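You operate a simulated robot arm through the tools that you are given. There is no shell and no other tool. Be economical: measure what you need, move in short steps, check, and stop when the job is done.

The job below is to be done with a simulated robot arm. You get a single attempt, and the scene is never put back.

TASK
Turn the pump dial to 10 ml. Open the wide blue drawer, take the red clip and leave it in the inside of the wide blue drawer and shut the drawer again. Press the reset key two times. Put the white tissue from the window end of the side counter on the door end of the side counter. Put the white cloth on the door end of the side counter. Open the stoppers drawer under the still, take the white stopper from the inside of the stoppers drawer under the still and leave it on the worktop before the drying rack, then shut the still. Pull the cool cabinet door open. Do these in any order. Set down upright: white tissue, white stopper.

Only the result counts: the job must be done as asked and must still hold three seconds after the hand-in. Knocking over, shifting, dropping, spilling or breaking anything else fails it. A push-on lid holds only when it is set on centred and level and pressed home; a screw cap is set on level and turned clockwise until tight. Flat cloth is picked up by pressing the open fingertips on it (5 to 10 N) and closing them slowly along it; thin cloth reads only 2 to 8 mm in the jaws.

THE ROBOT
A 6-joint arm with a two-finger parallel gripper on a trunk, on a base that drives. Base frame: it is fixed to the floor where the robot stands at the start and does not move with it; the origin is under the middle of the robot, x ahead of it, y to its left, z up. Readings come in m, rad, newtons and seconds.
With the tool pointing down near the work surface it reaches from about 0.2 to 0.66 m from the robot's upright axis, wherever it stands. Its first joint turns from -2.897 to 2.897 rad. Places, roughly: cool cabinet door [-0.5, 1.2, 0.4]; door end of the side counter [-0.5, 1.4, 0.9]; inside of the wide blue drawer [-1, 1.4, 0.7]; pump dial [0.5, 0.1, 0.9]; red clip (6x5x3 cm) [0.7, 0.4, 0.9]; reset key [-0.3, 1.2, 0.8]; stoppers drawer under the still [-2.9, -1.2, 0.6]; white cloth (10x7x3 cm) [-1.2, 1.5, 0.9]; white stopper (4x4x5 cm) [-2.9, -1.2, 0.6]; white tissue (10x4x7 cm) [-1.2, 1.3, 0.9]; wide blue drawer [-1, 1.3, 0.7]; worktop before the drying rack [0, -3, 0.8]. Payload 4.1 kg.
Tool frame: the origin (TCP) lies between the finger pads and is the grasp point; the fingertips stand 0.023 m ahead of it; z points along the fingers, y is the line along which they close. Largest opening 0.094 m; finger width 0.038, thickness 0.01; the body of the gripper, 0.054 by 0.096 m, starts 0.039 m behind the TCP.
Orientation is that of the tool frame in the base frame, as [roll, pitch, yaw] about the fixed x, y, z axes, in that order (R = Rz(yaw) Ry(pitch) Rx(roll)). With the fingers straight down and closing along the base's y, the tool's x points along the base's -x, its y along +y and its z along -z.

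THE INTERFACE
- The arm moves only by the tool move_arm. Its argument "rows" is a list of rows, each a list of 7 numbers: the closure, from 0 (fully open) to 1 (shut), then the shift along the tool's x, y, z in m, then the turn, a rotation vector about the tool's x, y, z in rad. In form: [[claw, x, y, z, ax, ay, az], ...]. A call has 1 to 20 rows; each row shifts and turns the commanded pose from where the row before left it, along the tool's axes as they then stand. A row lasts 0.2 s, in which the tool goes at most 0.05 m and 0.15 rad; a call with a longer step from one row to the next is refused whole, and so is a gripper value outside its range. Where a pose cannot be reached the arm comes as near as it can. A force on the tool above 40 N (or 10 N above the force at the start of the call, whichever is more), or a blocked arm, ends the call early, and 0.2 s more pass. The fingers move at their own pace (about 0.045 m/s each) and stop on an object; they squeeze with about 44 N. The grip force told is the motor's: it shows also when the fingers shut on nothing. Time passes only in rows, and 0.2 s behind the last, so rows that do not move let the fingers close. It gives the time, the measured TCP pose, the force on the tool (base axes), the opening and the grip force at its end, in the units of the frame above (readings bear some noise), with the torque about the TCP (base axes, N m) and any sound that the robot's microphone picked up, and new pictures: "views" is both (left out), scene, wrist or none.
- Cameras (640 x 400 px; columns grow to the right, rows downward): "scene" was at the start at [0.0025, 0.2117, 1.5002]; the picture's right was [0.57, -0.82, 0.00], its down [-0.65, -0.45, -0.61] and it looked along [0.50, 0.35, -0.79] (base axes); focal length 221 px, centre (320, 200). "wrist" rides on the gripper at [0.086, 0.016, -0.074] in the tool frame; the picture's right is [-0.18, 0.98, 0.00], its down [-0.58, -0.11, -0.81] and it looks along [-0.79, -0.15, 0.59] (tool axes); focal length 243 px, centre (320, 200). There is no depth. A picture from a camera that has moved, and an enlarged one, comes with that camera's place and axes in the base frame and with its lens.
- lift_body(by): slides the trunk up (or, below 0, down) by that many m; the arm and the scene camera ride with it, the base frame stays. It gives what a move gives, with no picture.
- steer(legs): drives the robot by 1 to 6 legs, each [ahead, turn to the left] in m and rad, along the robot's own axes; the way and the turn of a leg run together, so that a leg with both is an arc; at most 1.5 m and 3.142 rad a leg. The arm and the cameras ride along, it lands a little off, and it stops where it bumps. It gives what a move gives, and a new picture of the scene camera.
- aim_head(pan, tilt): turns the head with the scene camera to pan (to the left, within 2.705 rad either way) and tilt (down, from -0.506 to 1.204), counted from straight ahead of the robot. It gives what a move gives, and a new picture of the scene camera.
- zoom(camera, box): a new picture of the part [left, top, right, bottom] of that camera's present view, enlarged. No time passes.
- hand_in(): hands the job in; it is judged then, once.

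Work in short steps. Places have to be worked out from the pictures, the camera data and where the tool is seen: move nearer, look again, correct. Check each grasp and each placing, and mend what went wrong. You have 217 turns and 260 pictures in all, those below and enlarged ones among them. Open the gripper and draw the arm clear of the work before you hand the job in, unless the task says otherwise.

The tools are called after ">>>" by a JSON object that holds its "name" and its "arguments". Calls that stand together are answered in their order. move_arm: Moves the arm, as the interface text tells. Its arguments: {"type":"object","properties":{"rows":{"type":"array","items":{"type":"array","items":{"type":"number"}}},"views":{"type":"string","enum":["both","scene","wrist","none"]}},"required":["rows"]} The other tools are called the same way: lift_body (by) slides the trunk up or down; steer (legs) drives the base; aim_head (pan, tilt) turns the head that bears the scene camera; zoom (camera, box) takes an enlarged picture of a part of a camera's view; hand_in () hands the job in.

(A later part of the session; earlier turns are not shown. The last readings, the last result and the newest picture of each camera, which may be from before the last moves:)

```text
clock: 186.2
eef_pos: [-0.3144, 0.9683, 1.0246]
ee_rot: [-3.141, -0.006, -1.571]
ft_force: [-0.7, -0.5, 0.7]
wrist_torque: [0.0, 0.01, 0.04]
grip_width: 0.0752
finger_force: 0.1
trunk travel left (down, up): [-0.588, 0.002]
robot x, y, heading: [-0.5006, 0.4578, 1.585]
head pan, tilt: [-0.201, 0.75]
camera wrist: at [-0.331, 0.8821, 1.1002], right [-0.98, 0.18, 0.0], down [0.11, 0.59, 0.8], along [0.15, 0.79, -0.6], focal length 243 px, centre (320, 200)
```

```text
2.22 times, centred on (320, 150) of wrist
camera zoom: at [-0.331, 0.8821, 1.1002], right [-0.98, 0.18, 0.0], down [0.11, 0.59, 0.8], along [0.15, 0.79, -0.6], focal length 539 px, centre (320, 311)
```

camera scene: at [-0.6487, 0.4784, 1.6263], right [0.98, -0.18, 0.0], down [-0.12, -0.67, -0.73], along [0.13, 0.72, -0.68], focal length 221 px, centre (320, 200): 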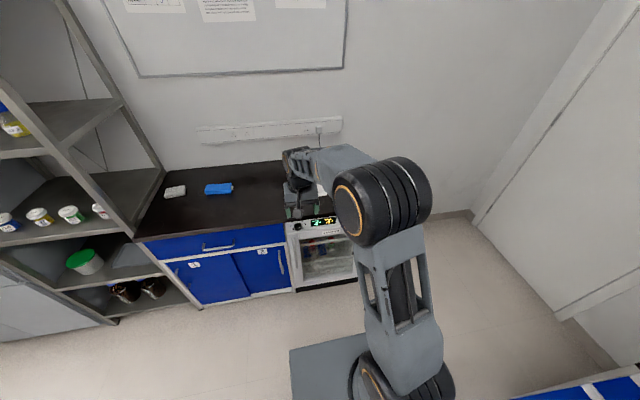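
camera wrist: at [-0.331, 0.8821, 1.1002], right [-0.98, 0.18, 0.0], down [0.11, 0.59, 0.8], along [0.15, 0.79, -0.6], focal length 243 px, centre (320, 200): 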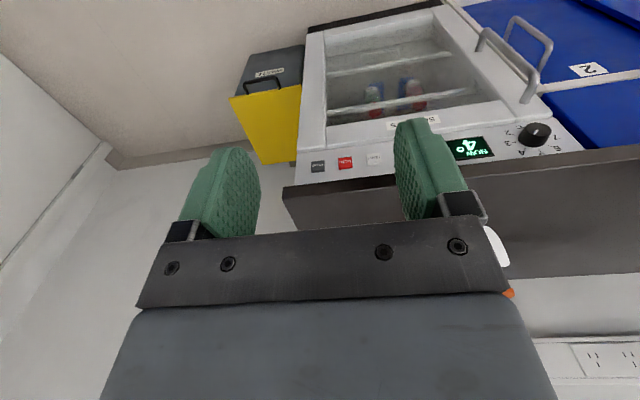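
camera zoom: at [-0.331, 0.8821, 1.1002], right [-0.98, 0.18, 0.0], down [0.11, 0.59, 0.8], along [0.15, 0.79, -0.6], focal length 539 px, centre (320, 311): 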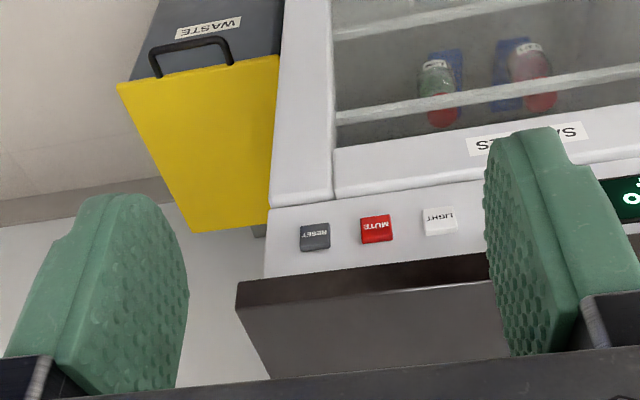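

RESET key found at ≈(−0.268, 1.19, 0.791). Lower the trunk so the hand is at key height, then close fingers and tilt forward.

>>> {"name": "lift_body", "arguments": {"by": -0.25}}

>>> {"name": "move_arm", "arguments": {"rows": [[1, 0, 0, 0, 0, -0.14, 0], [1, 0, 0, 0, 0, -0.14, 0], [1, 0, 0, 0, 0, -0.14, 0], [1, 0, 0, 0, 0, -0.14, 0], [1, 0, 0, 0, 0, -0.14, 0], [1, 0, 0, 0, 0, -0.14, 0], [1, 0, 0, 0, 0, -0.14, 0], [1, 0, 0, 0, 0, -0.14, 0]], "views": "both"}}

```text
clock: 188.8
eef_pos: [-0.3158, 0.9698, 0.7752]
ee_rot: [3.139, -0.007, -1.572]
ft_force: [-0.2, 0.2, 0.4]
wrist_torque: [0.02, -0.04, -0.03]
grip_width: 0.0752
finger_force: 0.0
trunk travel left (down, up): [-0.338, 0.252]
robot x, y, heading: [-0.4995, 0.4587, 1.59]
head pan, tilt: [-0.201, 0.75]
```

```text
clock: 190.6
eef_pos: [-0.3143, 0.9703, 0.7756]
ee_rot: [-3.141, 1.117, -1.569]
ft_force: [-0.9, 0.2, 0.6]
wrist_torque: [-0.01, 0.01, 0.04]
grip_width: 0.0001
finger_force: 42.6
trunk travel left (down, up): [-0.338, 0.252]
robot x, y, heading: [-0.4981, 0.4559, 1.59]
head pan, tilt: [-0.201, 0.75]
camera scene: at [-0.6486, 0.4783, 1.3764], right [0.98, -0.18, 0.0], down [-0.12, -0.67, -0.73], along [0.13, 0.72, -0.68], focal length 221 px, centre (320, 200)
camera wrist: at [-0.3326, 0.8636, 0.7307], right [-0.98, 0.08, 0.16], down [0.11, -0.47, 0.88], along [0.15, 0.88, 0.45], focal length 243 px, centre (320, 200)
```

scene: 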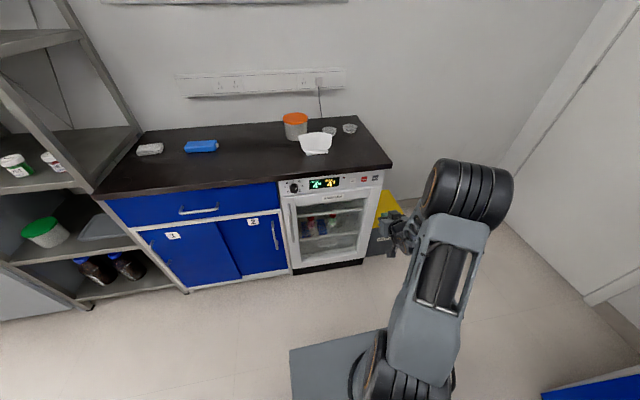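
wrist: 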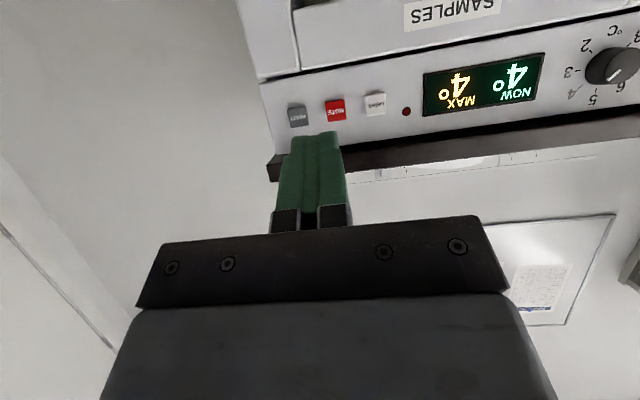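

Tilt works. Key triangulated at (−0.266, 1.205, 0.773). Approach to ~3 cm before it.

>>> {"name": "move_arm", "arguments": {"rows": [[1, -0.0175, -0.012, 0.0415, 0, 0, 0], [1, -0.0175, -0.012, 0.0415, 0, 0, 0], [1, -0.0175, -0.012, 0.0415, 0, 0, 0], [1, -0.0175, -0.012, 0.0415, 0, 0, 0]], "views": "wrist"}}

>>> {"name": "zoom", "arguments": {"camera": "wrist", "box": [240, 60, 400, 220]}}

```text
clock: 191.6
eef_pos: [-0.2675, 1.1493, 0.7653]
ee_rot: [3.141, 1.114, -1.571]
ft_force: [0.0, 0.4, 0.5]
wrist_torque: [-0.02, 0.02, 0.0]
grip_width: 0.0
finger_force: 42.2
trunk travel left (down, up): [-0.338, 0.252]
robot x, y, heading: [-0.4984, 0.456, 1.591]
head pan, tilt: [-0.201, 0.75]
camera wrist: at [-0.2846, 1.0427, 0.7213], right [-0.98, 0.08, 0.17], down [0.11, -0.47, 0.88], along [0.15, 0.88, 0.45], focal length 243 px, centre (320, 200)
```

wrist: 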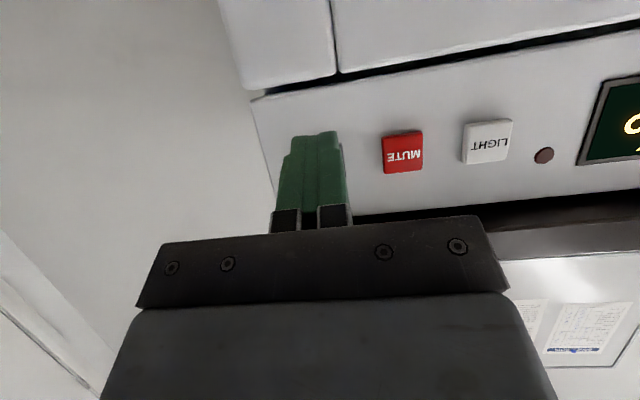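

```text
2.50 times, centred on (320, 140) of wrist
camera zoom: at [-0.2846, 1.0427, 0.7213], right [-0.98, 0.08, 0.17], down [0.11, -0.47, 0.88], along [0.15, 0.88, 0.45], focal length 606 px, centre (320, 350)
```

zoom: 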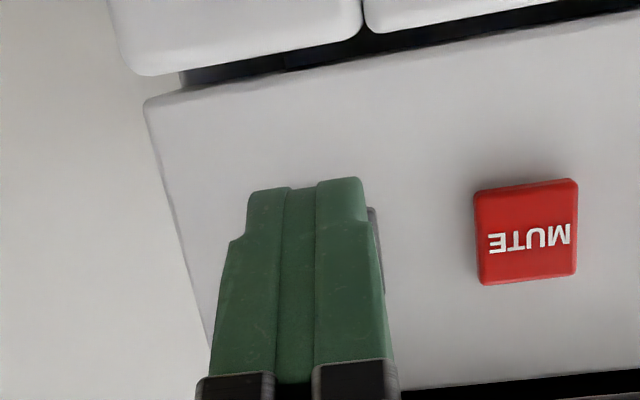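

Aligned with the hidden RESET key. Press gently in small steps.

>>> {"name": "move_arm", "arguments": {"rows": [[1, -0.0079, 0, 0.0162, 0, 0, 0], [1, -0.0018, 0, 0.0036, 0, 0, 0], [1, -0.0018, 0, 0.0036, 0, 0, 0]], "views": "wrist"}}

```text
clock: 192.4
eef_pos: [-0.2675, 1.1749, 0.7642]
ee_rot: [3.141, 1.113, -1.571]
ft_force: [0.7, -0.4, 0.0]
wrist_torque: [-0.01, 0.0, -0.03]
grip_width: 0.0002
finger_force: 42.8
trunk travel left (down, up): [-0.338, 0.252]
robot x, y, heading: [-0.5012, 0.459, 1.591]
head pan, tilt: [-0.201, 0.75]
camera wrist: at [-0.2845, 1.0688, 0.7201], right [-0.98, 0.08, 0.17], down [0.11, -0.47, 0.88], along [0.15, 0.88, 0.45], focal length 243 px, centre (320, 200)
```

wrist: 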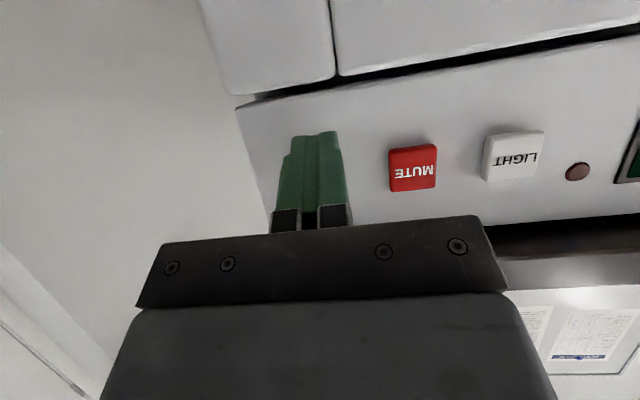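

>>> {"name": "move_arm", "arguments": {"rows": [[1, -0.0013, 0, 0.0027, 0, 0, 0], [1, -0.0013, 0, 0.0027, 0, 0, 0]], "views": "none"}}

>>> {"name": "move_arm", "arguments": {"rows": [[1, -0.0013, 0, 0.0027, 0, 0, 0], [1, -0.0013, 0, 0.0027, 0, 0, 0]], "views": "none"}}

```text
clock: 193.0
eef_pos: [-0.2669, 1.18, 0.764]
ee_rot: [-3.141, 1.114, -1.572]
ft_force: [-0.9, -10.8, 1.6]
wrist_torque: [0.1, 0.02, 0.04]
grip_width: 0.0001
finger_force: 42.9
trunk travel left (down, up): [-0.338, 0.252]
robot x, y, heading: [-0.5023, 0.4584, 1.594]
head pan, tilt: [-0.201, 0.75]
heard: click
```

```text
clock: 193.6
eef_pos: [-0.2662, 1.1814, 0.7627]
ee_rot: [3.142, 1.11, -1.573]
ft_force: [-5.2, -20.7, 6.5]
wrist_torque: [0.3, -0.02, 0.12]
grip_width: 0.0
finger_force: 42.8
trunk travel left (down, up): [-0.338, 0.252]
robot x, y, heading: [-0.4976, 0.4551, 1.591]
head pan, tilt: [-0.201, 0.75]
stopped in row 2: the force on the tool passed its limit at 42 N (the readings are from after the stop); the commanded pose is now the measured one
```

One click heard (first press). Retreat 2 cm and press a second time, just until the click.

>>> {"name": "move_arm", "arguments": {"rows": [[1, 0.0044, 0, -0.009, 0, 0, 0], [1, 0.0044, 0, -0.009, 0, 0, 0], [1, 0, 0, 0, 0, 0, 0]], "views": "wrist"}}

>>> {"name": "move_arm", "arguments": {"rows": [[1, -0.0048, 0, 0.0099, 0, 0, 0], [1, -0.0013, 0, 0.0027, 0, 0, 0], [1, -0.0013, 0, 0.0027, 0, 0, 0], [1, -0.001, 0, 0.002, 0, 0, 0]], "views": "none"}}

```text
clock: 194.4
eef_pos: [-0.2679, 1.1656, 0.7608]
ee_rot: [3.141, 1.109, -1.572]
ft_force: [-0.3, -0.3, -0.5]
wrist_torque: [0.02, 0.02, 0.01]
grip_width: 0.0001
finger_force: 42.3
trunk travel left (down, up): [-0.338, 0.252]
robot x, y, heading: [-0.5024, 0.4578, 1.588]
head pan, tilt: [-0.201, 0.75]
camera wrist: at [-0.284, 1.0585, 0.7184], right [-0.98, 0.08, 0.17], down [0.11, -0.46, 0.88], along [0.15, 0.88, 0.45], focal length 243 px, centre (320, 200)
```

wrist: 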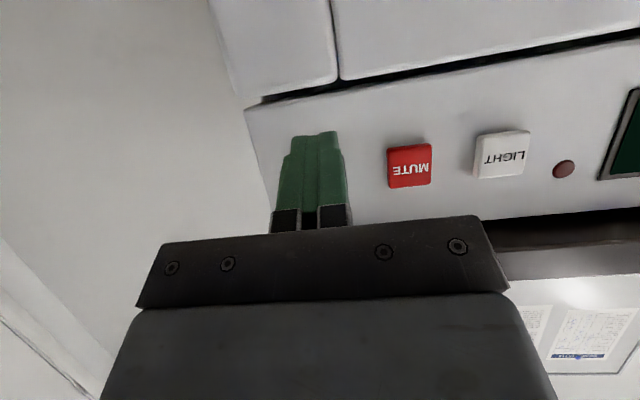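

```text
clock: 195.4
eef_pos: [-0.2672, 1.1803, 0.762]
ee_rot: [3.139, 1.109, -1.575]
ft_force: [-4.4, -19.3, -0.8]
wrist_torque: [0.1, -0.01, 0.12]
grip_width: 0.0004
finger_force: 43.3
trunk travel left (down, up): [-0.338, 0.252]
robot x, y, heading: [-0.5004, 0.4571, 1.589]
head pan, tilt: [-0.201, 0.75]
heard: click
```

Second click. Reset is done; draw back, untilt and raise.

>>> {"name": "move_arm", "arguments": {"rows": [[1, 0.009, 0, -0.018, 0, 0, 0], [0.7, 0.018, 0, -0.036, 0, 0, 0], [0.5, 0.018, 0, -0.036, 0, 0, 0], [0.5, 0.018, 0, -0.036, 0, 0, 0], [0.5, 0, 0, 0, 0, 0.14, 0], [0.5, 0, 0, 0, 0, 0.14, 0], [0.5, 0, 0, 0, 0, 0.14, 0], [0.5, 0, 0, 0, 0, 0.14, 0], [0.5, 0, 0, 0, 0, 0.14, 0], [0.5, 0, 0, 0, 0, 0.14, 0], [0.5, 0, 0, 0, 0, 0.14, 0], [0.5, 0, 0, 0, 0, 0.13, 0], [0.2, 0, 0.045, 0, 0, 0, 0], [0.2, 0, 0.045, 0, 0, 0, 0], [0.2, 0, 0.045, 0, 0, 0, 0], [0.2, 0, 0.045, 0, 0, 0, 0]], "views": "none"}}

>>> {"name": "lift_body", "arguments": {"by": 0.25}}

>>> {"name": "steer", "arguments": {"legs": [[0, 1.555], [0.58, 0], [0, -1.571], [0.3, 0]]}}

```text
clock: 198.8
eef_pos: [-0.4484, 1.0421, 0.7605]
ee_rot: [3.141, -0.003, -1.57]
ft_force: [-0.2, -0.1, 0.1]
wrist_torque: [0.01, 0.0, 0.02]
grip_width: 0.0754
finger_force: 0.1
trunk travel left (down, up): [-0.338, 0.252]
robot x, y, heading: [-0.4999, 0.4551, 1.588]
head pan, tilt: [-0.201, 0.75]
```

```text
clock: 201.4
eef_pos: [-0.4485, 1.0429, 1.0112]
ee_rot: [3.141, -0.001, -1.572]
ft_force: [0.4, 0.0, 1.0]
wrist_torque: [0.01, -0.02, 0.0]
grip_width: 0.075
finger_force: 0.0
trunk travel left (down, up): [-0.588, 0.002]
robot x, y, heading: [-0.4954, 0.4587, 1.589]
head pan, tilt: [-0.201, 0.75]
```

```text
clock: 213.9
eef_pos: [-1.0245, 1.3404, 1.0127]
ee_rot: [-3.141, -0.001, -1.577]
ft_force: [1.1, 0.9, -0.5]
wrist_torque: [-0.03, -0.07, 0.03]
grip_width: 0.0754
finger_force: 0.1
trunk travel left (down, up): [-0.588, 0.002]
robot x, y, heading: [-1.0809, 0.7555, 1.586]
head pan, tilt: [-0.201, 0.75]
camera scene: at [-1.231, 0.7769, 1.6263], right [0.98, -0.19, 0.0], down [-0.13, -0.67, -0.73], along [0.14, 0.72, -0.68], focal length 221 px, centre (320, 200)
```

scene: 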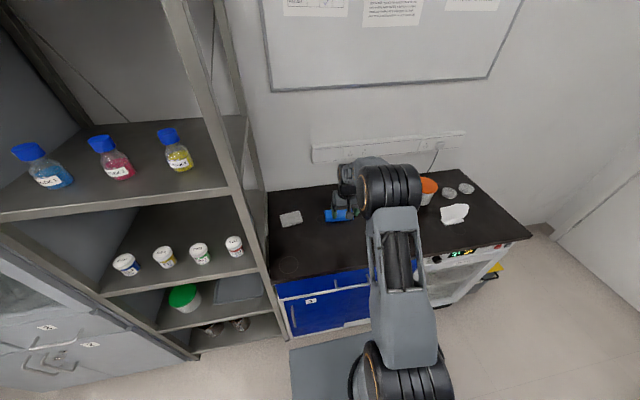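

Drive 10 cm closer and view the cloth from the wrist with the hand turned (yaw 0).

>>> {"name": "steer", "arguments": {"legs": [[0.1, 0]]}}

>>> {"name": "move_arm", "arguments": {"rows": [[0, 0.04, 0, 0, 0, 0, -0.14], [0, 0, 0, 0, 0, 0, -0.15], [0, 0, 0, 0, 0, 0, -0.15], [0, 0, 0, 0, 0, 0, -0.15], [0, 0, 0, 0, 0, 0, -0.15], [0, 0, 0, 0, 0, 0, -0.15], [0, 0, 0, 0, 0, 0, -0.15], [0, 0, 0, 0, 0, 0, -0.15], [0, 0, 0, 0, 0, 0, -0.15], [0, 0, 0, 0, 0, 0, -0.15], [0, 0, 0, 0, 0, 0, -0.08], [0, -0.03, 0, 0, 0, 0, 0], [0, -0.03, 0, 0, 0, 0, 0], [0, -0.03, 0, 0, 0, 0, 0]], "views": "wrist"}}

>>> {"name": "zoom", "arguments": {"camera": "wrist", "box": [200, 40, 440, 240]}}

```text
clock: 215.1
eef_pos: [-1.0272, 1.4395, 1.0116]
ee_rot: [-3.141, -0.001, -1.577]
ft_force: [1.3, -0.1, -0.3]
wrist_torque: [0.01, 0.01, 0.0]
grip_width: 0.0753
finger_force: 0.1
trunk travel left (down, up): [-0.588, 0.002]
robot x, y, heading: [-1.079, 0.8518, 1.584]
head pan, tilt: [-0.201, 0.75]
camera scene: at [-1.2322, 0.8772, 1.6263], right [0.98, -0.19, 0.0], down [-0.13, -0.67, -0.73], along [0.14, 0.72, -0.68], focal length 221 px, centre (320, 200)
```

scene: 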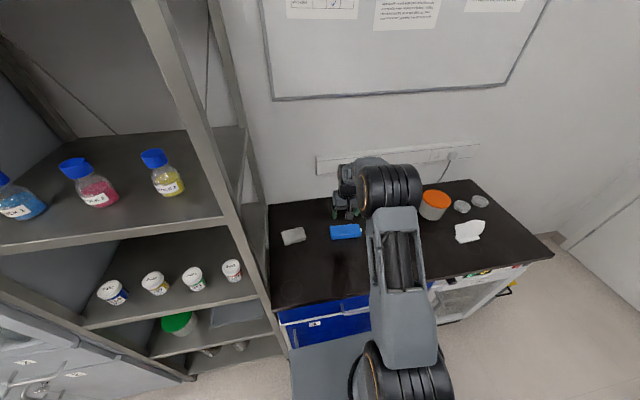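

```text
clock: 218.1
eef_pos: [-1.1193, 1.4004, 1.012]
ee_rot: [3.14, 0.0, -0.009]
ft_force: [0.2, 0.2, 0.2]
wrist_torque: [-0.03, 0.0, 0.0]
grip_width: 0.0939
finger_force: 0.1
trunk travel left (down, up): [-0.588, 0.002]
robot x, y, heading: [-1.0794, 0.857, 1.581]
head pan, tilt: [-0.201, 0.75]
camera wrist: at [-1.0328, 1.3821, 1.0869], right [-0.19, -0.98, 0.0], down [-0.58, 0.11, 0.81], along [-0.79, 0.15, -0.59], focal length 243 px, centre (320, 200)
```

wrist: 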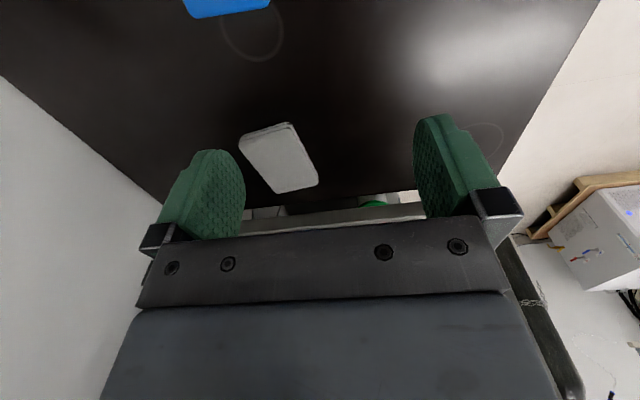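

```text
2.00 times, centred on (320, 140) of wrist
camera zoom: at [-1.0328, 1.3821, 1.0869], right [-0.19, -0.98, 0.0], down [-0.58, 0.11, 0.81], along [-0.79, 0.15, -0.59], focal length 485 px, centre (320, 320)
```

zoom: 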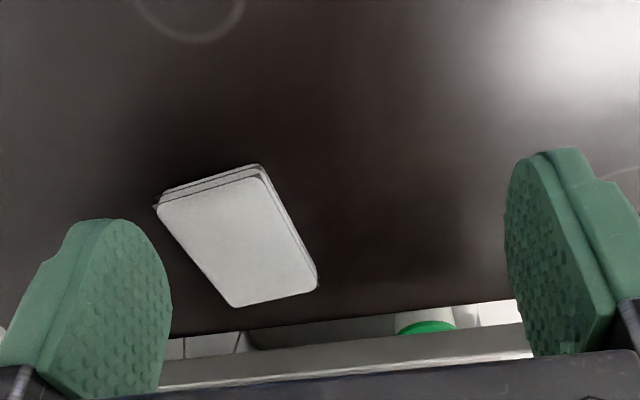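

Cloth is centered near (−1.227, 1.464), turned ~0.14 rad, low and flat. Move over it with the fingers ~45 mm apart.

>>> {"name": "move_arm", "arguments": {"rows": [[0.5, -0.036, -0.021, 0, 0, 0, 0], [0.5, -0.036, -0.021, 0, 0, 0, 0], [0.5, -0.036, -0.022, 0, 0, 0, 0], [0.5, 0, 0, 0.03, 0, 0, -0.14], [0.5, 0, 0, 0.04, 0, 0, 0]], "views": "wrist"}}

```text
clock: 219.3
eef_pos: [-1.2248, 1.4642, 0.9421]
ee_rot: [3.14, 0.001, 0.133]
ft_force: [-0.6, -0.4, -0.7]
wrist_torque: [0.01, -0.01, 0.01]
grip_width: 0.047
finger_force: 0.0
trunk travel left (down, up): [-0.588, 0.002]
robot x, y, heading: [-1.0861, 0.8526, 1.585]
head pan, tilt: [-0.201, 0.75]
camera wrist: at [-1.1378, 1.4591, 1.0175], right [-0.05, -1.0, 0.0], down [-0.59, 0.03, 0.81], along [-0.81, 0.04, -0.59], focal length 243 px, centre (320, 200)
```

wrist: 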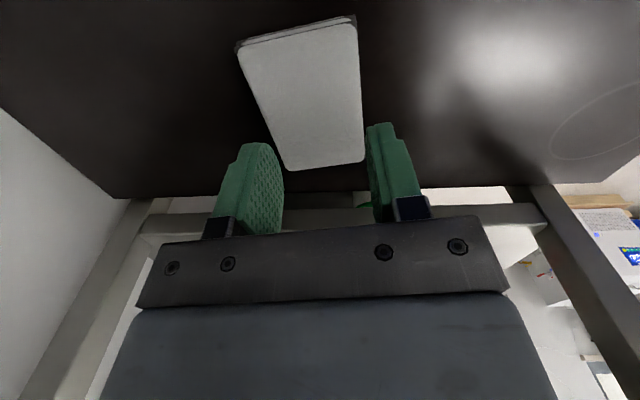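

Centered. Descend slowly to feel the cloth.

>>> {"name": "move_arm", "arguments": {"rows": [[0.5, 0, -0.004, 0.02, 0, 0, 0], [0.5, 0, 0, 0.012, 0, 0, 0], [0.5, 0, 0, 0.004, 0, 0, 0]], "views": "none"}}

>>> {"name": "move_arm", "arguments": {"rows": [[0.5, 0, 0, 0.004, 0, 0, 0]], "views": "none"}}

>>> {"name": "move_arm", "arguments": {"rows": [[0.5, 0, 0, 0.004, 0, 0, 0]], "views": "wrist"}}

```text
clock: 220.1
eef_pos: [-1.2263, 1.4679, 0.9056]
ee_rot: [3.14, 0.002, 0.13]
ft_force: [0.5, -0.1, 0.2]
wrist_torque: [-0.01, -0.04, -0.03]
grip_width: 0.0473
finger_force: 0.1
trunk travel left (down, up): [-0.588, 0.002]
robot x, y, heading: [-1.0796, 0.8535, 1.577]
head pan, tilt: [-0.201, 0.75]
```

```text
clock: 220.5
eef_pos: [-1.225, 1.4702, 0.9046]
ee_rot: [-3.138, 0.001, 0.13]
ft_force: [0.2, -2.7, 16.2]
wrist_torque: [-0.21, -0.07, 0.03]
grip_width: 0.0472
finger_force: 0.1
trunk travel left (down, up): [-0.588, 0.002]
robot x, y, heading: [-1.0868, 0.8565, 1.582]
head pan, tilt: [-0.201, 0.75]
```

```text
clock: 221.0
eef_pos: [-1.2259, 1.4703, 0.9038]
ee_rot: [-3.132, 0.002, 0.132]
ft_force: [1.1, -5.9, 19.5]
wrist_torque: [-0.6, -0.13, 0.06]
grip_width: 0.0498
finger_force: 3.7
trunk travel left (down, up): [-0.588, 0.002]
robot x, y, heading: [-1.0863, 0.8534, 1.576]
head pan, tilt: [-0.201, 0.75]
stopped in row 1: the force on the tool passed its limit at 42 N (the readings are from after the stop); the commanded pose is now the measured one
camera wrist: at [-1.1382, 1.4639, 0.9795], right [-0.05, -1.0, -0.01], down [-0.59, 0.02, 0.81], along [-0.81, 0.05, -0.59], focal length 243 px, centre (320, 200)
```

wrist: 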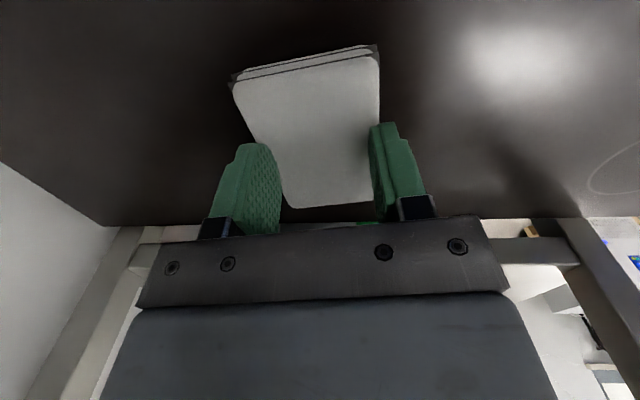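

Contact at tip z≈0.88: the folded cloth is ~2 cm thick and ~6 cm wide. I'd rather straddle it: rise, open fully, lower around it and close.

>>> {"name": "move_arm", "arguments": {"rows": [[0.5, 0, 0, -0.015, 0, 0, 0], [0, 0, 0, -0.01, 0, 0, 0], [0, 0, 0, 0, 0, 0, 0], [0, 0, 0, 0, 0, 0, 0]], "views": "wrist"}}

>>> {"name": "zoom", "arguments": {"camera": "wrist", "box": [160, 20, 480, 240]}}

```text
clock: 222.0
eef_pos: [-1.226, 1.4706, 0.9251]
ee_rot: [-3.137, 0.001, 0.131]
ft_force: [0.1, -0.1, 0.0]
wrist_torque: [0.03, -0.02, 0.0]
grip_width: 0.0939
finger_force: 0.0
trunk travel left (down, up): [-0.588, 0.002]
robot x, y, heading: [-1.0834, 0.8528, 1.584]
head pan, tilt: [-0.201, 0.75]
camera wrist: at [-1.1384, 1.465, 1.0011], right [-0.05, -1.0, -0.01], down [-0.59, 0.03, 0.81], along [-0.81, 0.05, -0.59], focal length 243 px, centre (320, 200)
```

wrist: 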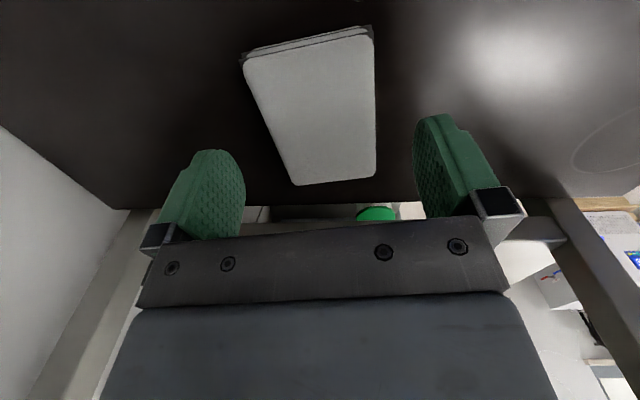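

```text
1.82 times, centred on (320, 130) of wrist
camera zoom: at [-1.1384, 1.465, 1.0011], right [-0.05, -1.0, -0.01], down [-0.59, 0.03, 0.81], along [-0.81, 0.05, -0.59], focal length 441 px, centre (320, 327)
```

zoom: 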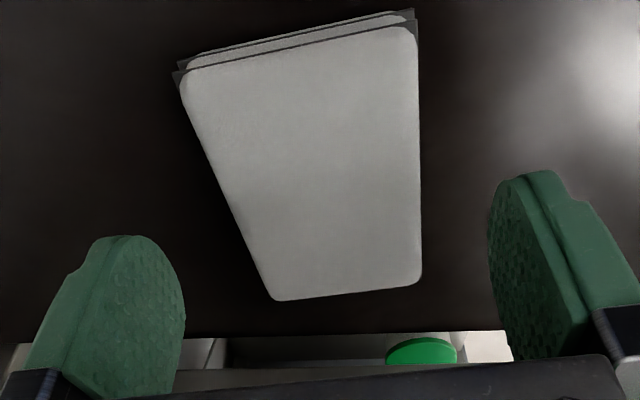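

Cloth 60 mm wide, centered at (−1.232, 1.469); alignment good. Lower and close around it.

>>> {"name": "move_arm", "arguments": {"rows": [[0, -0.005, 0.001, 0.018, 0, 0, 0], [0, 0, 0, 0.016, 0, 0, 0], [0.2, 0, 0, 0, 0, 0, 0], [0.4, 0, 0, 0, 0, 0, 0], [0.6, 0, 0, 0, 0, 0, 0], [0.8, 0, 0, 0, 0, 0, 0], [1, 0, 0, 0, 0, 0, 0]], "views": "wrist"}}

```text
clock: 223.6
eef_pos: [-1.2307, 1.4695, 0.8924]
ee_rot: [-3.135, 0.0, 0.131]
ft_force: [-0.8, 0.1, 0.6]
wrist_torque: [0.01, 0.04, 0.02]
grip_width: 0.0636
finger_force: 43.9
trunk travel left (down, up): [-0.588, 0.002]
robot x, y, heading: [-1.0846, 0.8526, 1.582]
head pan, tilt: [-0.201, 0.75]
camera wrist: at [-1.1431, 1.4631, 0.9674], right [-0.05, -1.0, -0.01], down [-0.59, 0.03, 0.81], along [-0.81, 0.05, -0.59], focal length 243 px, centre (320, 200)
```

wrist: 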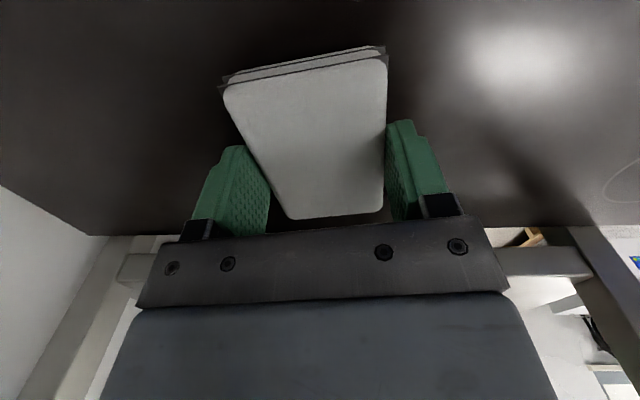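

Held at 64 mm. Lift slightly, then pull inward while rising (avoiding the stretched-arm limit).

>>> {"name": "move_arm", "arguments": {"rows": [[1, 0, 0.005, -0.015, 0, 0, 0], [1, 0, 0.01, -0.02, 0, 0, 0], [1, 0, 0.03, -0.01, 0, 0, 0], [1, 0, 0.04, -0.01, 0, 0, 0], [1, 0, 0.04, -0.02, 0, 0, 0], [1, 0, 0.04, -0.02, 0, 0, 0], [1, 0, 0.04, -0.02, 0, 0, 0], [1, 0, 0.03, -0.03, 0, 0, 0]], "views": "both"}}

```text
clock: 225.4
eef_pos: [-1.1988, 1.2344, 1.0356]
ee_rot: [-3.136, 0.004, 0.131]
ft_force: [-0.3, 0.3, -0.4]
wrist_torque: [-0.01, 0.01, -0.04]
grip_width: 0.0639
finger_force: 43.8
trunk travel left (down, up): [-0.588, 0.002]
robot x, y, heading: [-1.0876, 0.8522, 1.581]
head pan, tilt: [-0.201, 0.75]
camera scene: at [-1.2319, 0.8751, 1.6263], right [0.98, -0.19, 0.0], down [-0.13, -0.67, -0.73], along [0.14, 0.72, -0.68], focal length 221 px, centre (320, 200)
camera wrist: at [-1.1121, 1.2283, 1.1117], right [-0.05, -1.0, -0.01], down [-0.59, 0.03, 0.81], along [-0.81, 0.05, -0.59], focal length 243 px, centre (320, 200)
```

scene: 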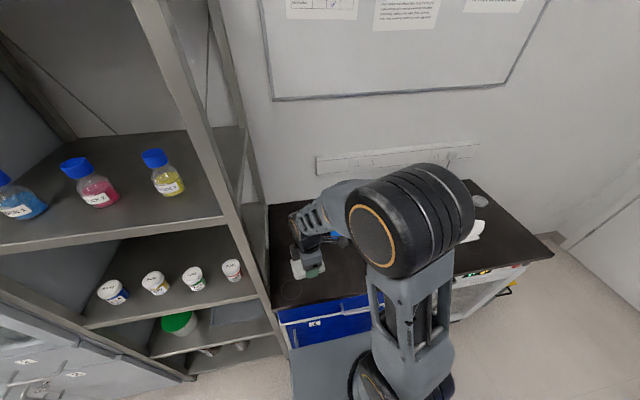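
wrist: 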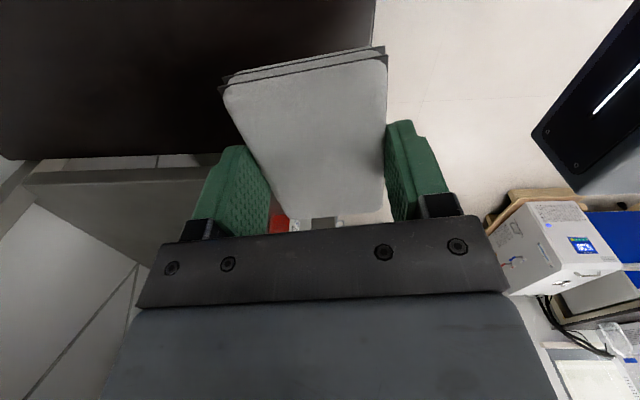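

Cloth carried. Drive back, right, and up to the door end.

>>> {"name": "steer", "arguments": {"legs": [[-0.25, 0], [0, -1.581], [0.7, 0], [0, 1.571], [0.17, 0]]}}

```text
clock: 239.4
eef_pos: [-0.4841, 1.1572, 1.0366]
ee_rot: [-3.137, 0.001, 0.116]
ft_force: [-0.1, 0.4, -1.0]
wrist_torque: [-0.02, 0.01, 0.01]
grip_width: 0.0638
finger_force: 44.1
trunk travel left (down, up): [-0.588, 0.002]
robot x, y, heading: [-0.3736, 0.7766, 1.564]
head pan, tilt: [-0.201, 0.75]
camera scene: at [-0.5242, 0.7986, 1.6263], right [0.98, -0.2, 0.0], down [-0.14, -0.67, -0.73], along [0.15, 0.72, -0.68], focal length 221 px, centre (320, 200)
```

scene: 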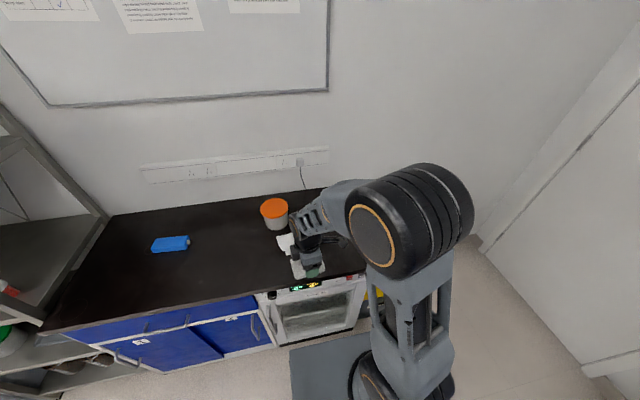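

Move the cloth over the free spot (−0.345, 1.29).

>>> {"name": "move_arm", "arguments": {"rows": [[1, 0.0384, -0.029, 0, 0, 0, 0], [1, 0.0384, -0.029, 0, 0, 0, 0], [1, 0.0384, -0.029, 0, 0, 0, 0], [1, 0.0384, -0.029, 0, 0, 0, 0], [1, 0, 0, 0.04, 0, 0, 0], [1, 0, 0, 0.03, 0, 0, 0]], "views": "both"}}

```text
clock: 240.8
eef_pos: [-0.3465, 1.2907, 0.9675]
ee_rot: [-3.135, 0.001, 0.115]
ft_force: [-0.7, 0.7, -0.4]
wrist_torque: [0.0, -0.03, 0.0]
grip_width: 0.0638
finger_force: 43.7
trunk travel left (down, up): [-0.588, 0.002]
robot x, y, heading: [-0.3758, 0.774, 1.566]
head pan, tilt: [-0.201, 0.75]
camera scene: at [-0.5242, 0.7979, 1.6264], right [0.98, -0.2, 0.0], down [-0.14, -0.67, -0.73], along [0.15, 0.72, -0.68], focal length 221 px, centre (320, 200)
camera wrist: at [-0.2587, 1.2827, 1.0419], right [-0.07, -1.0, -0.01], down [-0.59, 0.04, 0.81], along [-0.81, 0.06, -0.59], focal length 243 px, centre (320, 200)
```

scene: 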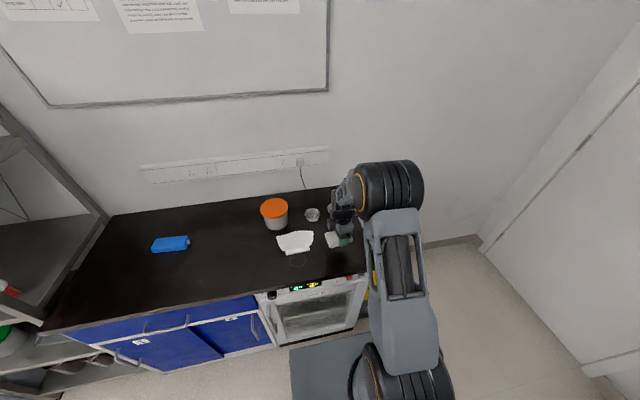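
wrist: 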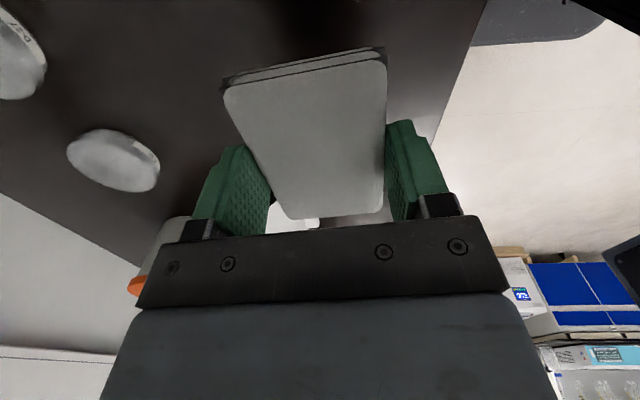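

Free spot below. Lower to contact.

>>> {"name": "move_arm", "arguments": {"rows": [[1, 0, 0, 0.03, 0, 0, 0], [1, 0, 0, 0.025, 0, 0, 0], [1, 0, 0, 0.01, 0, 0, 0], [1, 0, 0, 0.005, 0, 0, 0], [1, 0, 0, 0.004, 0, 0, 0]], "views": "none"}}

```text
clock: 242.0
eef_pos: [-0.3462, 1.2901, 0.8931]
ee_rot: [-3.134, 0.001, 0.116]
ft_force: [-0.3, 0.3, -0.2]
wrist_torque: [-0.02, 0.03, 0.02]
grip_width: 0.0635
finger_force: 43.7
trunk travel left (down, up): [-0.588, 0.002]
robot x, y, heading: [-0.3788, 0.7739, 1.568]
head pan, tilt: [-0.201, 0.75]
```

>>> {"name": "move_arm", "arguments": {"rows": [[1, 0, 0, 0.002, 0, 0, 0], [1, 0, 0, 0.002, 0, 0, 0], [0.6, 0, 0, 0, 0, 0, 0], [0.1, 0, 0, 0, 0, 0, 0], [0, 0, 0, 0, 0, 0, 0], [0, 0, 0, -0.03, 0, 0, 0], [0, 0, 0, -0.05, 0, 0, 0], [0, 0, 0, -0.05, 0, 0, 0]], "views": "both"}}

```text
clock: 243.8
eef_pos: [-0.3451, 1.287, 1.0183]
ee_rot: [-3.137, 0.002, 0.114]
ft_force: [0.3, -0.9, -0.3]
wrist_torque: [0.01, 0.0, -0.01]
grip_width: 0.094
finger_force: 0.1
trunk travel left (down, up): [-0.588, 0.002]
robot x, y, heading: [-0.375, 0.7727, 1.566]
head pan, tilt: [-0.201, 0.75]
camera scene: at [-0.5242, 0.7971, 1.6263], right [0.98, -0.2, 0.0], down [-0.14, -0.67, -0.73], along [0.15, 0.72, -0.68], focal length 221 px, centre (320, 200)
camera wrist: at [-0.2585, 1.2809, 1.0937], right [-0.07, -1.0, 0.0], down [-0.59, 0.04, 0.81], along [-0.81, 0.06, -0.59], focal length 243 px, centre (320, 200)
```

scene: 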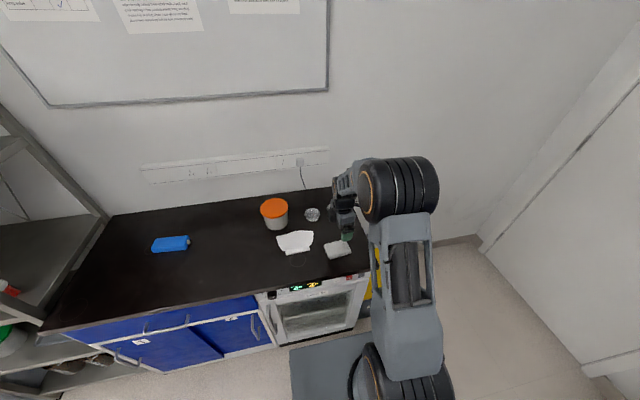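
wrist: 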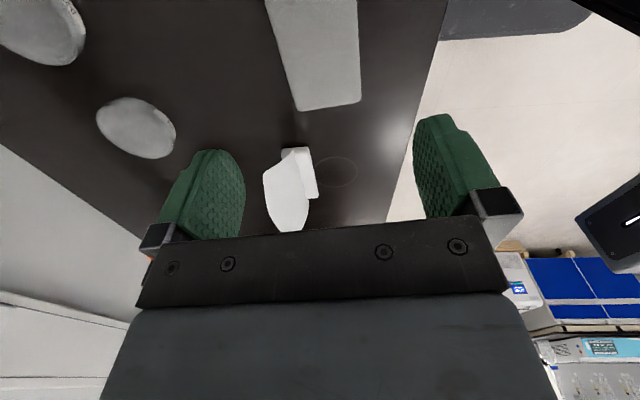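

Tissue and cloth are placed. Now the cabinet door: retract the hand and reorient it, then drive to in front of the door handle.

>>> {"name": "move_arm", "arguments": {"rows": [[0.3, 0, 0.045, 0, 0, 0, 0], [0.3, 0, 0.045, 0, 0, 0, 0], [0.3, 0, 0.045, 0, 0, 0, 0], [0.3, 0, 0.045, 0, 0, 0, 0], [0.3, 0, 0, 0, 0, 0, 0.15], [0.3, 0, 0, 0, 0, 0, 0.15], [0.3, 0, 0, 0, 0, 0, 0.15], [0.3, 0, 0, 0, 0, 0, 0.15], [0.3, 0, 0, 0, 0, 0, 0.15], [0.3, 0, 0, 0, 0, 0, 0.15], [0.3, 0, 0, 0, 0, 0, 0.15], [0.3, 0, 0, 0, 0, 0, 0.15], [0.3, 0, 0, 0, 0, 0, 0.15], [0.3, 0, 0, 0, 0, 0, 0.15], [0.3, 0, 0, 0, 0, 0, 0.15], [0.3, 0, 0, 0, 0, 0, 0.035]], "views": "none"}}

>>> {"name": "steer", "arguments": {"legs": [[-0.35, 0], [0, 1.571], [0.27, 0], [0, -1.567]]}}

```text
clock: 247.2
eef_pos: [-0.3252, 1.1087, 1.0183]
ee_rot: [3.141, 0.004, -1.572]
ft_force: [0.6, 0.1, 0.3]
wrist_torque: [0.0, -0.02, 0.03]
grip_width: 0.0657
finger_force: 0.0
trunk travel left (down, up): [-0.588, 0.002]
robot x, y, heading: [-0.3718, 0.7752, 1.567]
head pan, tilt: [-0.201, 0.75]
```

```text
clock: 258.6
eef_pos: [-0.5997, 0.7542, 1.0176]
ee_rot: [3.141, 0.005, -1.556]
ft_force: [-0.2, 0.9, 0.5]
wrist_torque: [0.01, 0.0, 0.03]
grip_width: 0.0658
finger_force: 0.0
trunk travel left (down, up): [-0.588, 0.002]
robot x, y, heading: [-0.6453, 0.4161, 1.582]
head pan, tilt: [-0.201, 0.75]
camera scene: at [-0.794, 0.4391, 1.6263], right [0.98, -0.19, 0.0], down [-0.13, -0.67, -0.73], along [0.14, 0.72, -0.68], focal length 221 px, centre (320, 200)
```

scene: 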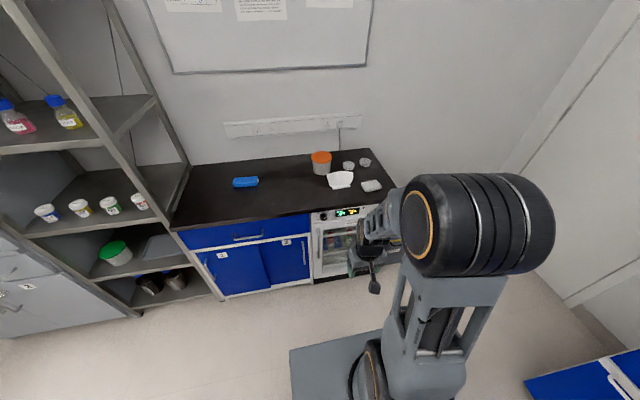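

Zoom to measure the door handle from here.

>>> {"name": "zoom", "arguments": {"camera": "scene", "box": [280, 190, 400, 300]}}

```text
3.64 times, centred on (340, 245) of scene
camera zoom: at [-0.794, 0.4391, 1.6263], right [0.98, -0.19, 0.0], down [-0.13, -0.67, -0.73], along [0.14, 0.72, -0.68], focal length 805 px, centre (247, 36)
```

zoom: 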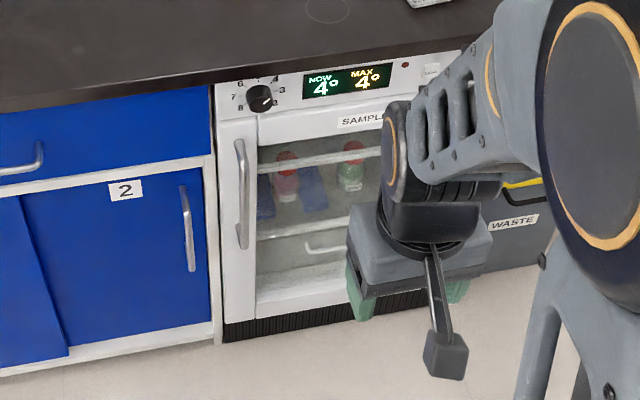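

Handle bar at x≈−0.663, y≈1.16, z 0.48–0.73. Lower the trunk 0.4 m and tilt the hand forward.

>>> {"name": "lift_body", "arguments": {"by": -0.4}}

>>> {"name": "move_arm", "arguments": {"rows": [[0.2, -0.04, 0.015, 0, 0, 0, 0], [0.2, -0.04, 0.015, 0, 0, 0, 0], [0.2, -0.04, 0.015, 0, 0, 0, 0], [0.2, -0.04, 0.015, 0, 0, 0, 0], [0.2, -0.03, 0.008, 0, 0, 0, 0], [0.2, 0, 0, 0, 0, -0.14, 0], [0.2, 0, 0, 0, 0, -0.14, 0], [0.2, 0, 0, 0, 0, -0.14, 0], [0.2, 0, 0, 0, 0, -0.14, 0], [0.2, 0, 0, 0, 0, -0.14, 0], [0.2, 0, 0, 0, 0, -0.14, 0], [0.2, 0, 0, 0, 0, -0.14, 0], [0.2, 0, 0, 0, 0, -0.14, 0], [0.2, 0, 0, 0, 0, -0.14, 0]], "views": "both"}}

```text
clock: 262.5
eef_pos: [-0.6003, 0.7544, 0.6181]
ee_rot: [3.139, 0.007, -1.554]
ft_force: [0.0, -0.2, -0.9]
wrist_torque: [-0.05, -0.04, -0.01]
grip_width: 0.0659
finger_force: 0.0
trunk travel left (down, up): [-0.188, 0.402]
robot x, y, heading: [-0.6449, 0.4165, 1.582]
head pan, tilt: [-0.201, 0.75]
```

```text
clock: 265.5
eef_pos: [-0.6711, 0.9426, 0.619]
ee_rot: [3.135, 1.267, -1.562]
ft_force: [-1.7, 0.1, -0.1]
wrist_torque: [-0.01, -0.01, 0.02]
grip_width: 0.0752
finger_force: 0.1
trunk travel left (down, up): [-0.188, 0.402]
robot x, y, heading: [-0.6468, 0.416, 1.58]
head pan, tilt: [-0.201, 0.75]
camera scene: at [-0.7941, 0.439, 1.2264], right [0.98, -0.19, 0.0], down [-0.13, -0.67, -0.73], along [0.14, 0.72, -0.68], focal length 221 px, centre (320, 200)
camera wrist: at [-0.6865, 0.845, 0.5596], right [-0.98, 0.04, 0.18], down [0.12, -0.59, 0.8], along [0.14, 0.8, 0.58], focal length 243 px, centre (320, 200)
```

scene: 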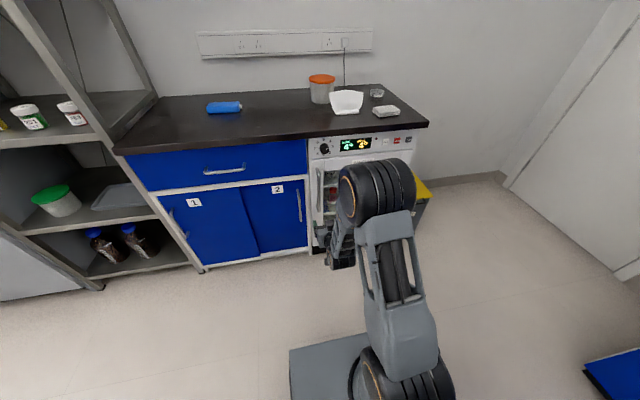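
wrist: 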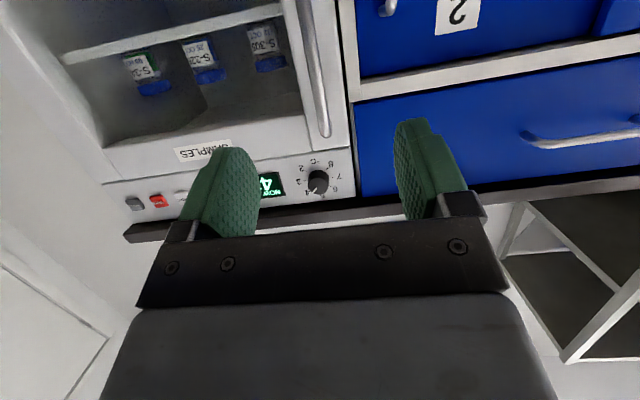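

The bar lies straight ahead between the fingers. Advance 0.19 m.

>>> {"name": "move_arm", "arguments": {"rows": [[0.2, -0.0114, -0.002, 0.0363, 0, 0, 0], [0.2, -0.0114, -0.002, 0.0363, 0, 0, 0], [0.2, -0.0114, -0.002, 0.0363, 0, 0, 0], [0.2, -0.0114, -0.002, 0.0363, 0, 0, 0], [0.2, -0.0114, -0.001, 0.0363, 0, 0, 0]], "views": "wrist"}}

```text
clock: 266.7
eef_pos: [-0.6646, 1.1349, 0.6191]
ee_rot: [3.134, 1.265, -1.565]
ft_force: [0.3, 0.0, 0.0]
wrist_torque: [-0.01, -0.02, -0.02]
grip_width: 0.0751
finger_force: 0.1
trunk travel left (down, up): [-0.188, 0.402]
robot x, y, heading: [-0.6424, 0.4188, 1.58]
head pan, tilt: [-0.201, 0.75]
camera wrist: at [-0.6806, 1.0366, 0.5594], right [-0.98, 0.04, 0.18], down [0.12, -0.59, 0.8], along [0.14, 0.8, 0.58], focal length 243 px, centre (320, 200)
```

wrist: 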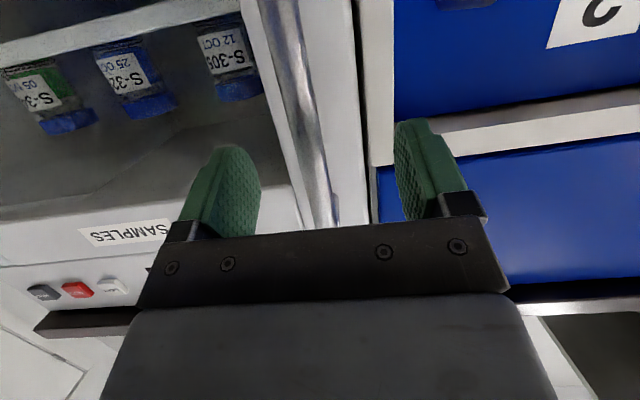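

>>> {"name": "move_arm", "arguments": {"rows": [[0.3, -0.006, 0, 0.019, 0, 0, 0], [0.6, 0, 0, 0, 0, 0, 0], [0.9, 0, 0, 0, 0, 0, 0], [1, 0, 0, 0, 0, 0, 0], [1, 0, 0, 0, 0, 0, 0]], "views": "wrist"}}

```text
clock: 267.9
eef_pos: [-0.6592, 1.1548, 0.6176]
ee_rot: [3.126, 1.264, -1.577]
ft_force: [32.9, 1.7, -1.2]
wrist_torque: [-0.07, -1.1, -0.26]
grip_width: 0.0162
finger_force: 42.7
trunk travel left (down, up): [-0.188, 0.402]
robot x, y, heading: [-0.6429, 0.4203, 1.571]
head pan, tilt: [-0.201, 0.75]
camera wrist: at [-0.6759, 1.0564, 0.559], right [-0.98, 0.05, 0.18], down [0.12, -0.59, 0.8], along [0.15, 0.8, 0.58], focal length 243 px, centre (320, 200)
```

wrist: 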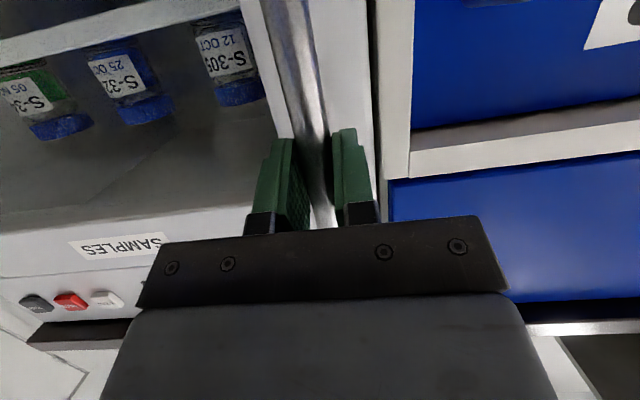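

Handle gripped. Relieve the side force and pull the door along its arc (hinge ≈ (−0.235, 1.195)).

>>> {"name": "move_arm", "arguments": {"rows": [[1, 0, -0.006, 0, 0, 0, 0], [1, 0.006, -0.003, -0.02, 0, 0, 0], [1, 0.006, -0.003, -0.02, 0, 0, 0], [1, 0.006, -0.005, -0.02, 0, 0, 0], [1, 0.006, -0.005, -0.019, 0, 0, 0]], "views": "wrist"}}

```text
clock: 269.1
eef_pos: [-0.6408, 1.071, 0.6177]
ee_rot: [3.129, 1.263, -1.57]
ft_force: [17.4, 6.6, -5.0]
wrist_torque: [-0.15, -1.05, -0.19]
grip_width: 0.0162
finger_force: 44.9
trunk travel left (down, up): [-0.188, 0.402]
robot x, y, heading: [-0.6461, 0.4169, 1.583]
head pan, tilt: [-0.201, 0.75]
camera wrist: at [-0.6559, 0.9734, 0.5594], right [-0.98, 0.04, 0.18], down [0.12, -0.59, 0.8], along [0.14, 0.81, 0.58], focal length 243 px, centre (320, 200)
```

wrist: 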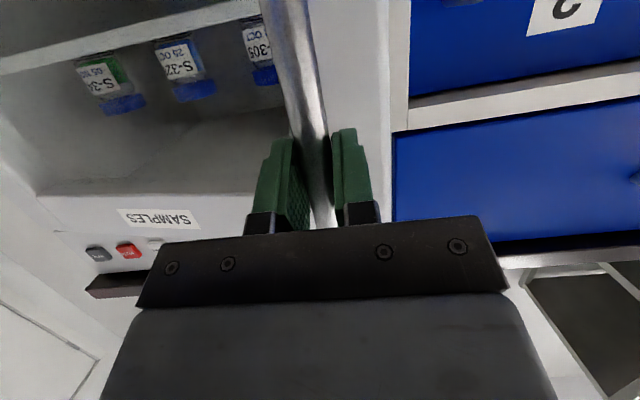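

The door follows the arc. Continue.

>>> {"name": "move_arm", "arguments": {"rows": [[1, 0.0058, -0.008, -0.0186, 0, 0, 0], [1, 0.0058, -0.008, -0.0186, 0, 0, 0], [1, 0.0057, -0.01, -0.018, 0, 0, 0], [1, 0.0057, -0.01, -0.018, 0, 0, 0], [1, 0.0055, -0.011, -0.0176, 0, 0, 0], [1, 0.0055, -0.011, -0.0176, 0, 0, 0], [1, 0.005, -0.013, -0.0158, 0, 0, 0], [1, 0.005, -0.013, -0.0158, 0, 0, 0]], "views": "both"}}

```text
clock: 270.9
eef_pos: [-0.5566, 0.9252, 0.6183]
ee_rot: [3.131, 1.264, -1.563]
ft_force: [-4.9, -5.2, -10.8]
wrist_torque: [-0.18, -1.17, -0.15]
grip_width: 0.0156
finger_force: 45.4
trunk travel left (down, up): [-0.188, 0.402]
robot x, y, heading: [-0.6414, 0.4132, 1.581]
head pan, tilt: [-0.201, 0.75]
camera scene: at [-0.7943, 0.4395, 1.2262], right [0.98, -0.19, 0.0], down [-0.13, -0.67, -0.73], along [0.14, 0.72, -0.68], focal length 221 px, centre (320, 200)
camera wrist: at [-0.5716, 0.8272, 0.5601], right [-0.98, 0.04, 0.18], down [0.12, -0.59, 0.8], along [0.14, 0.81, 0.58], focal length 243 px, centre (320, 200)
```

scene: 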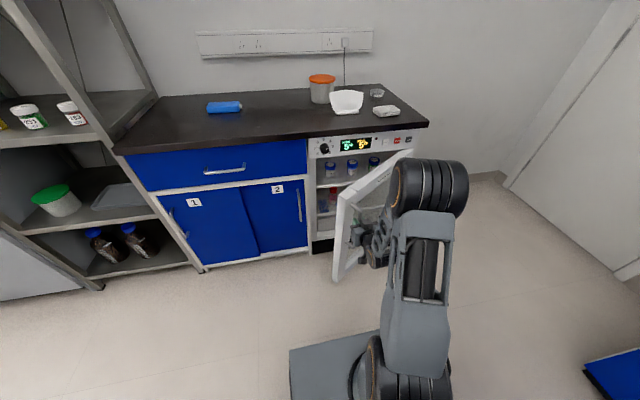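
wrist: 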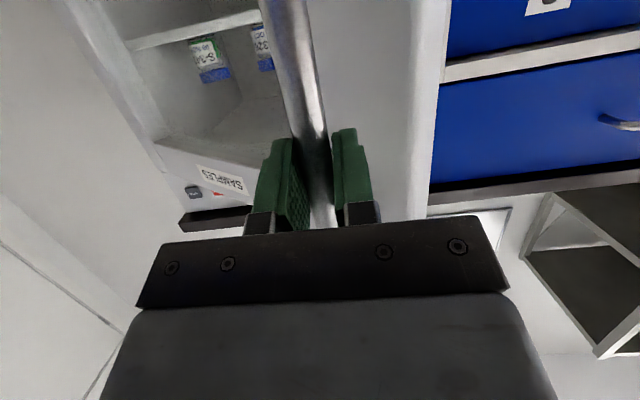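

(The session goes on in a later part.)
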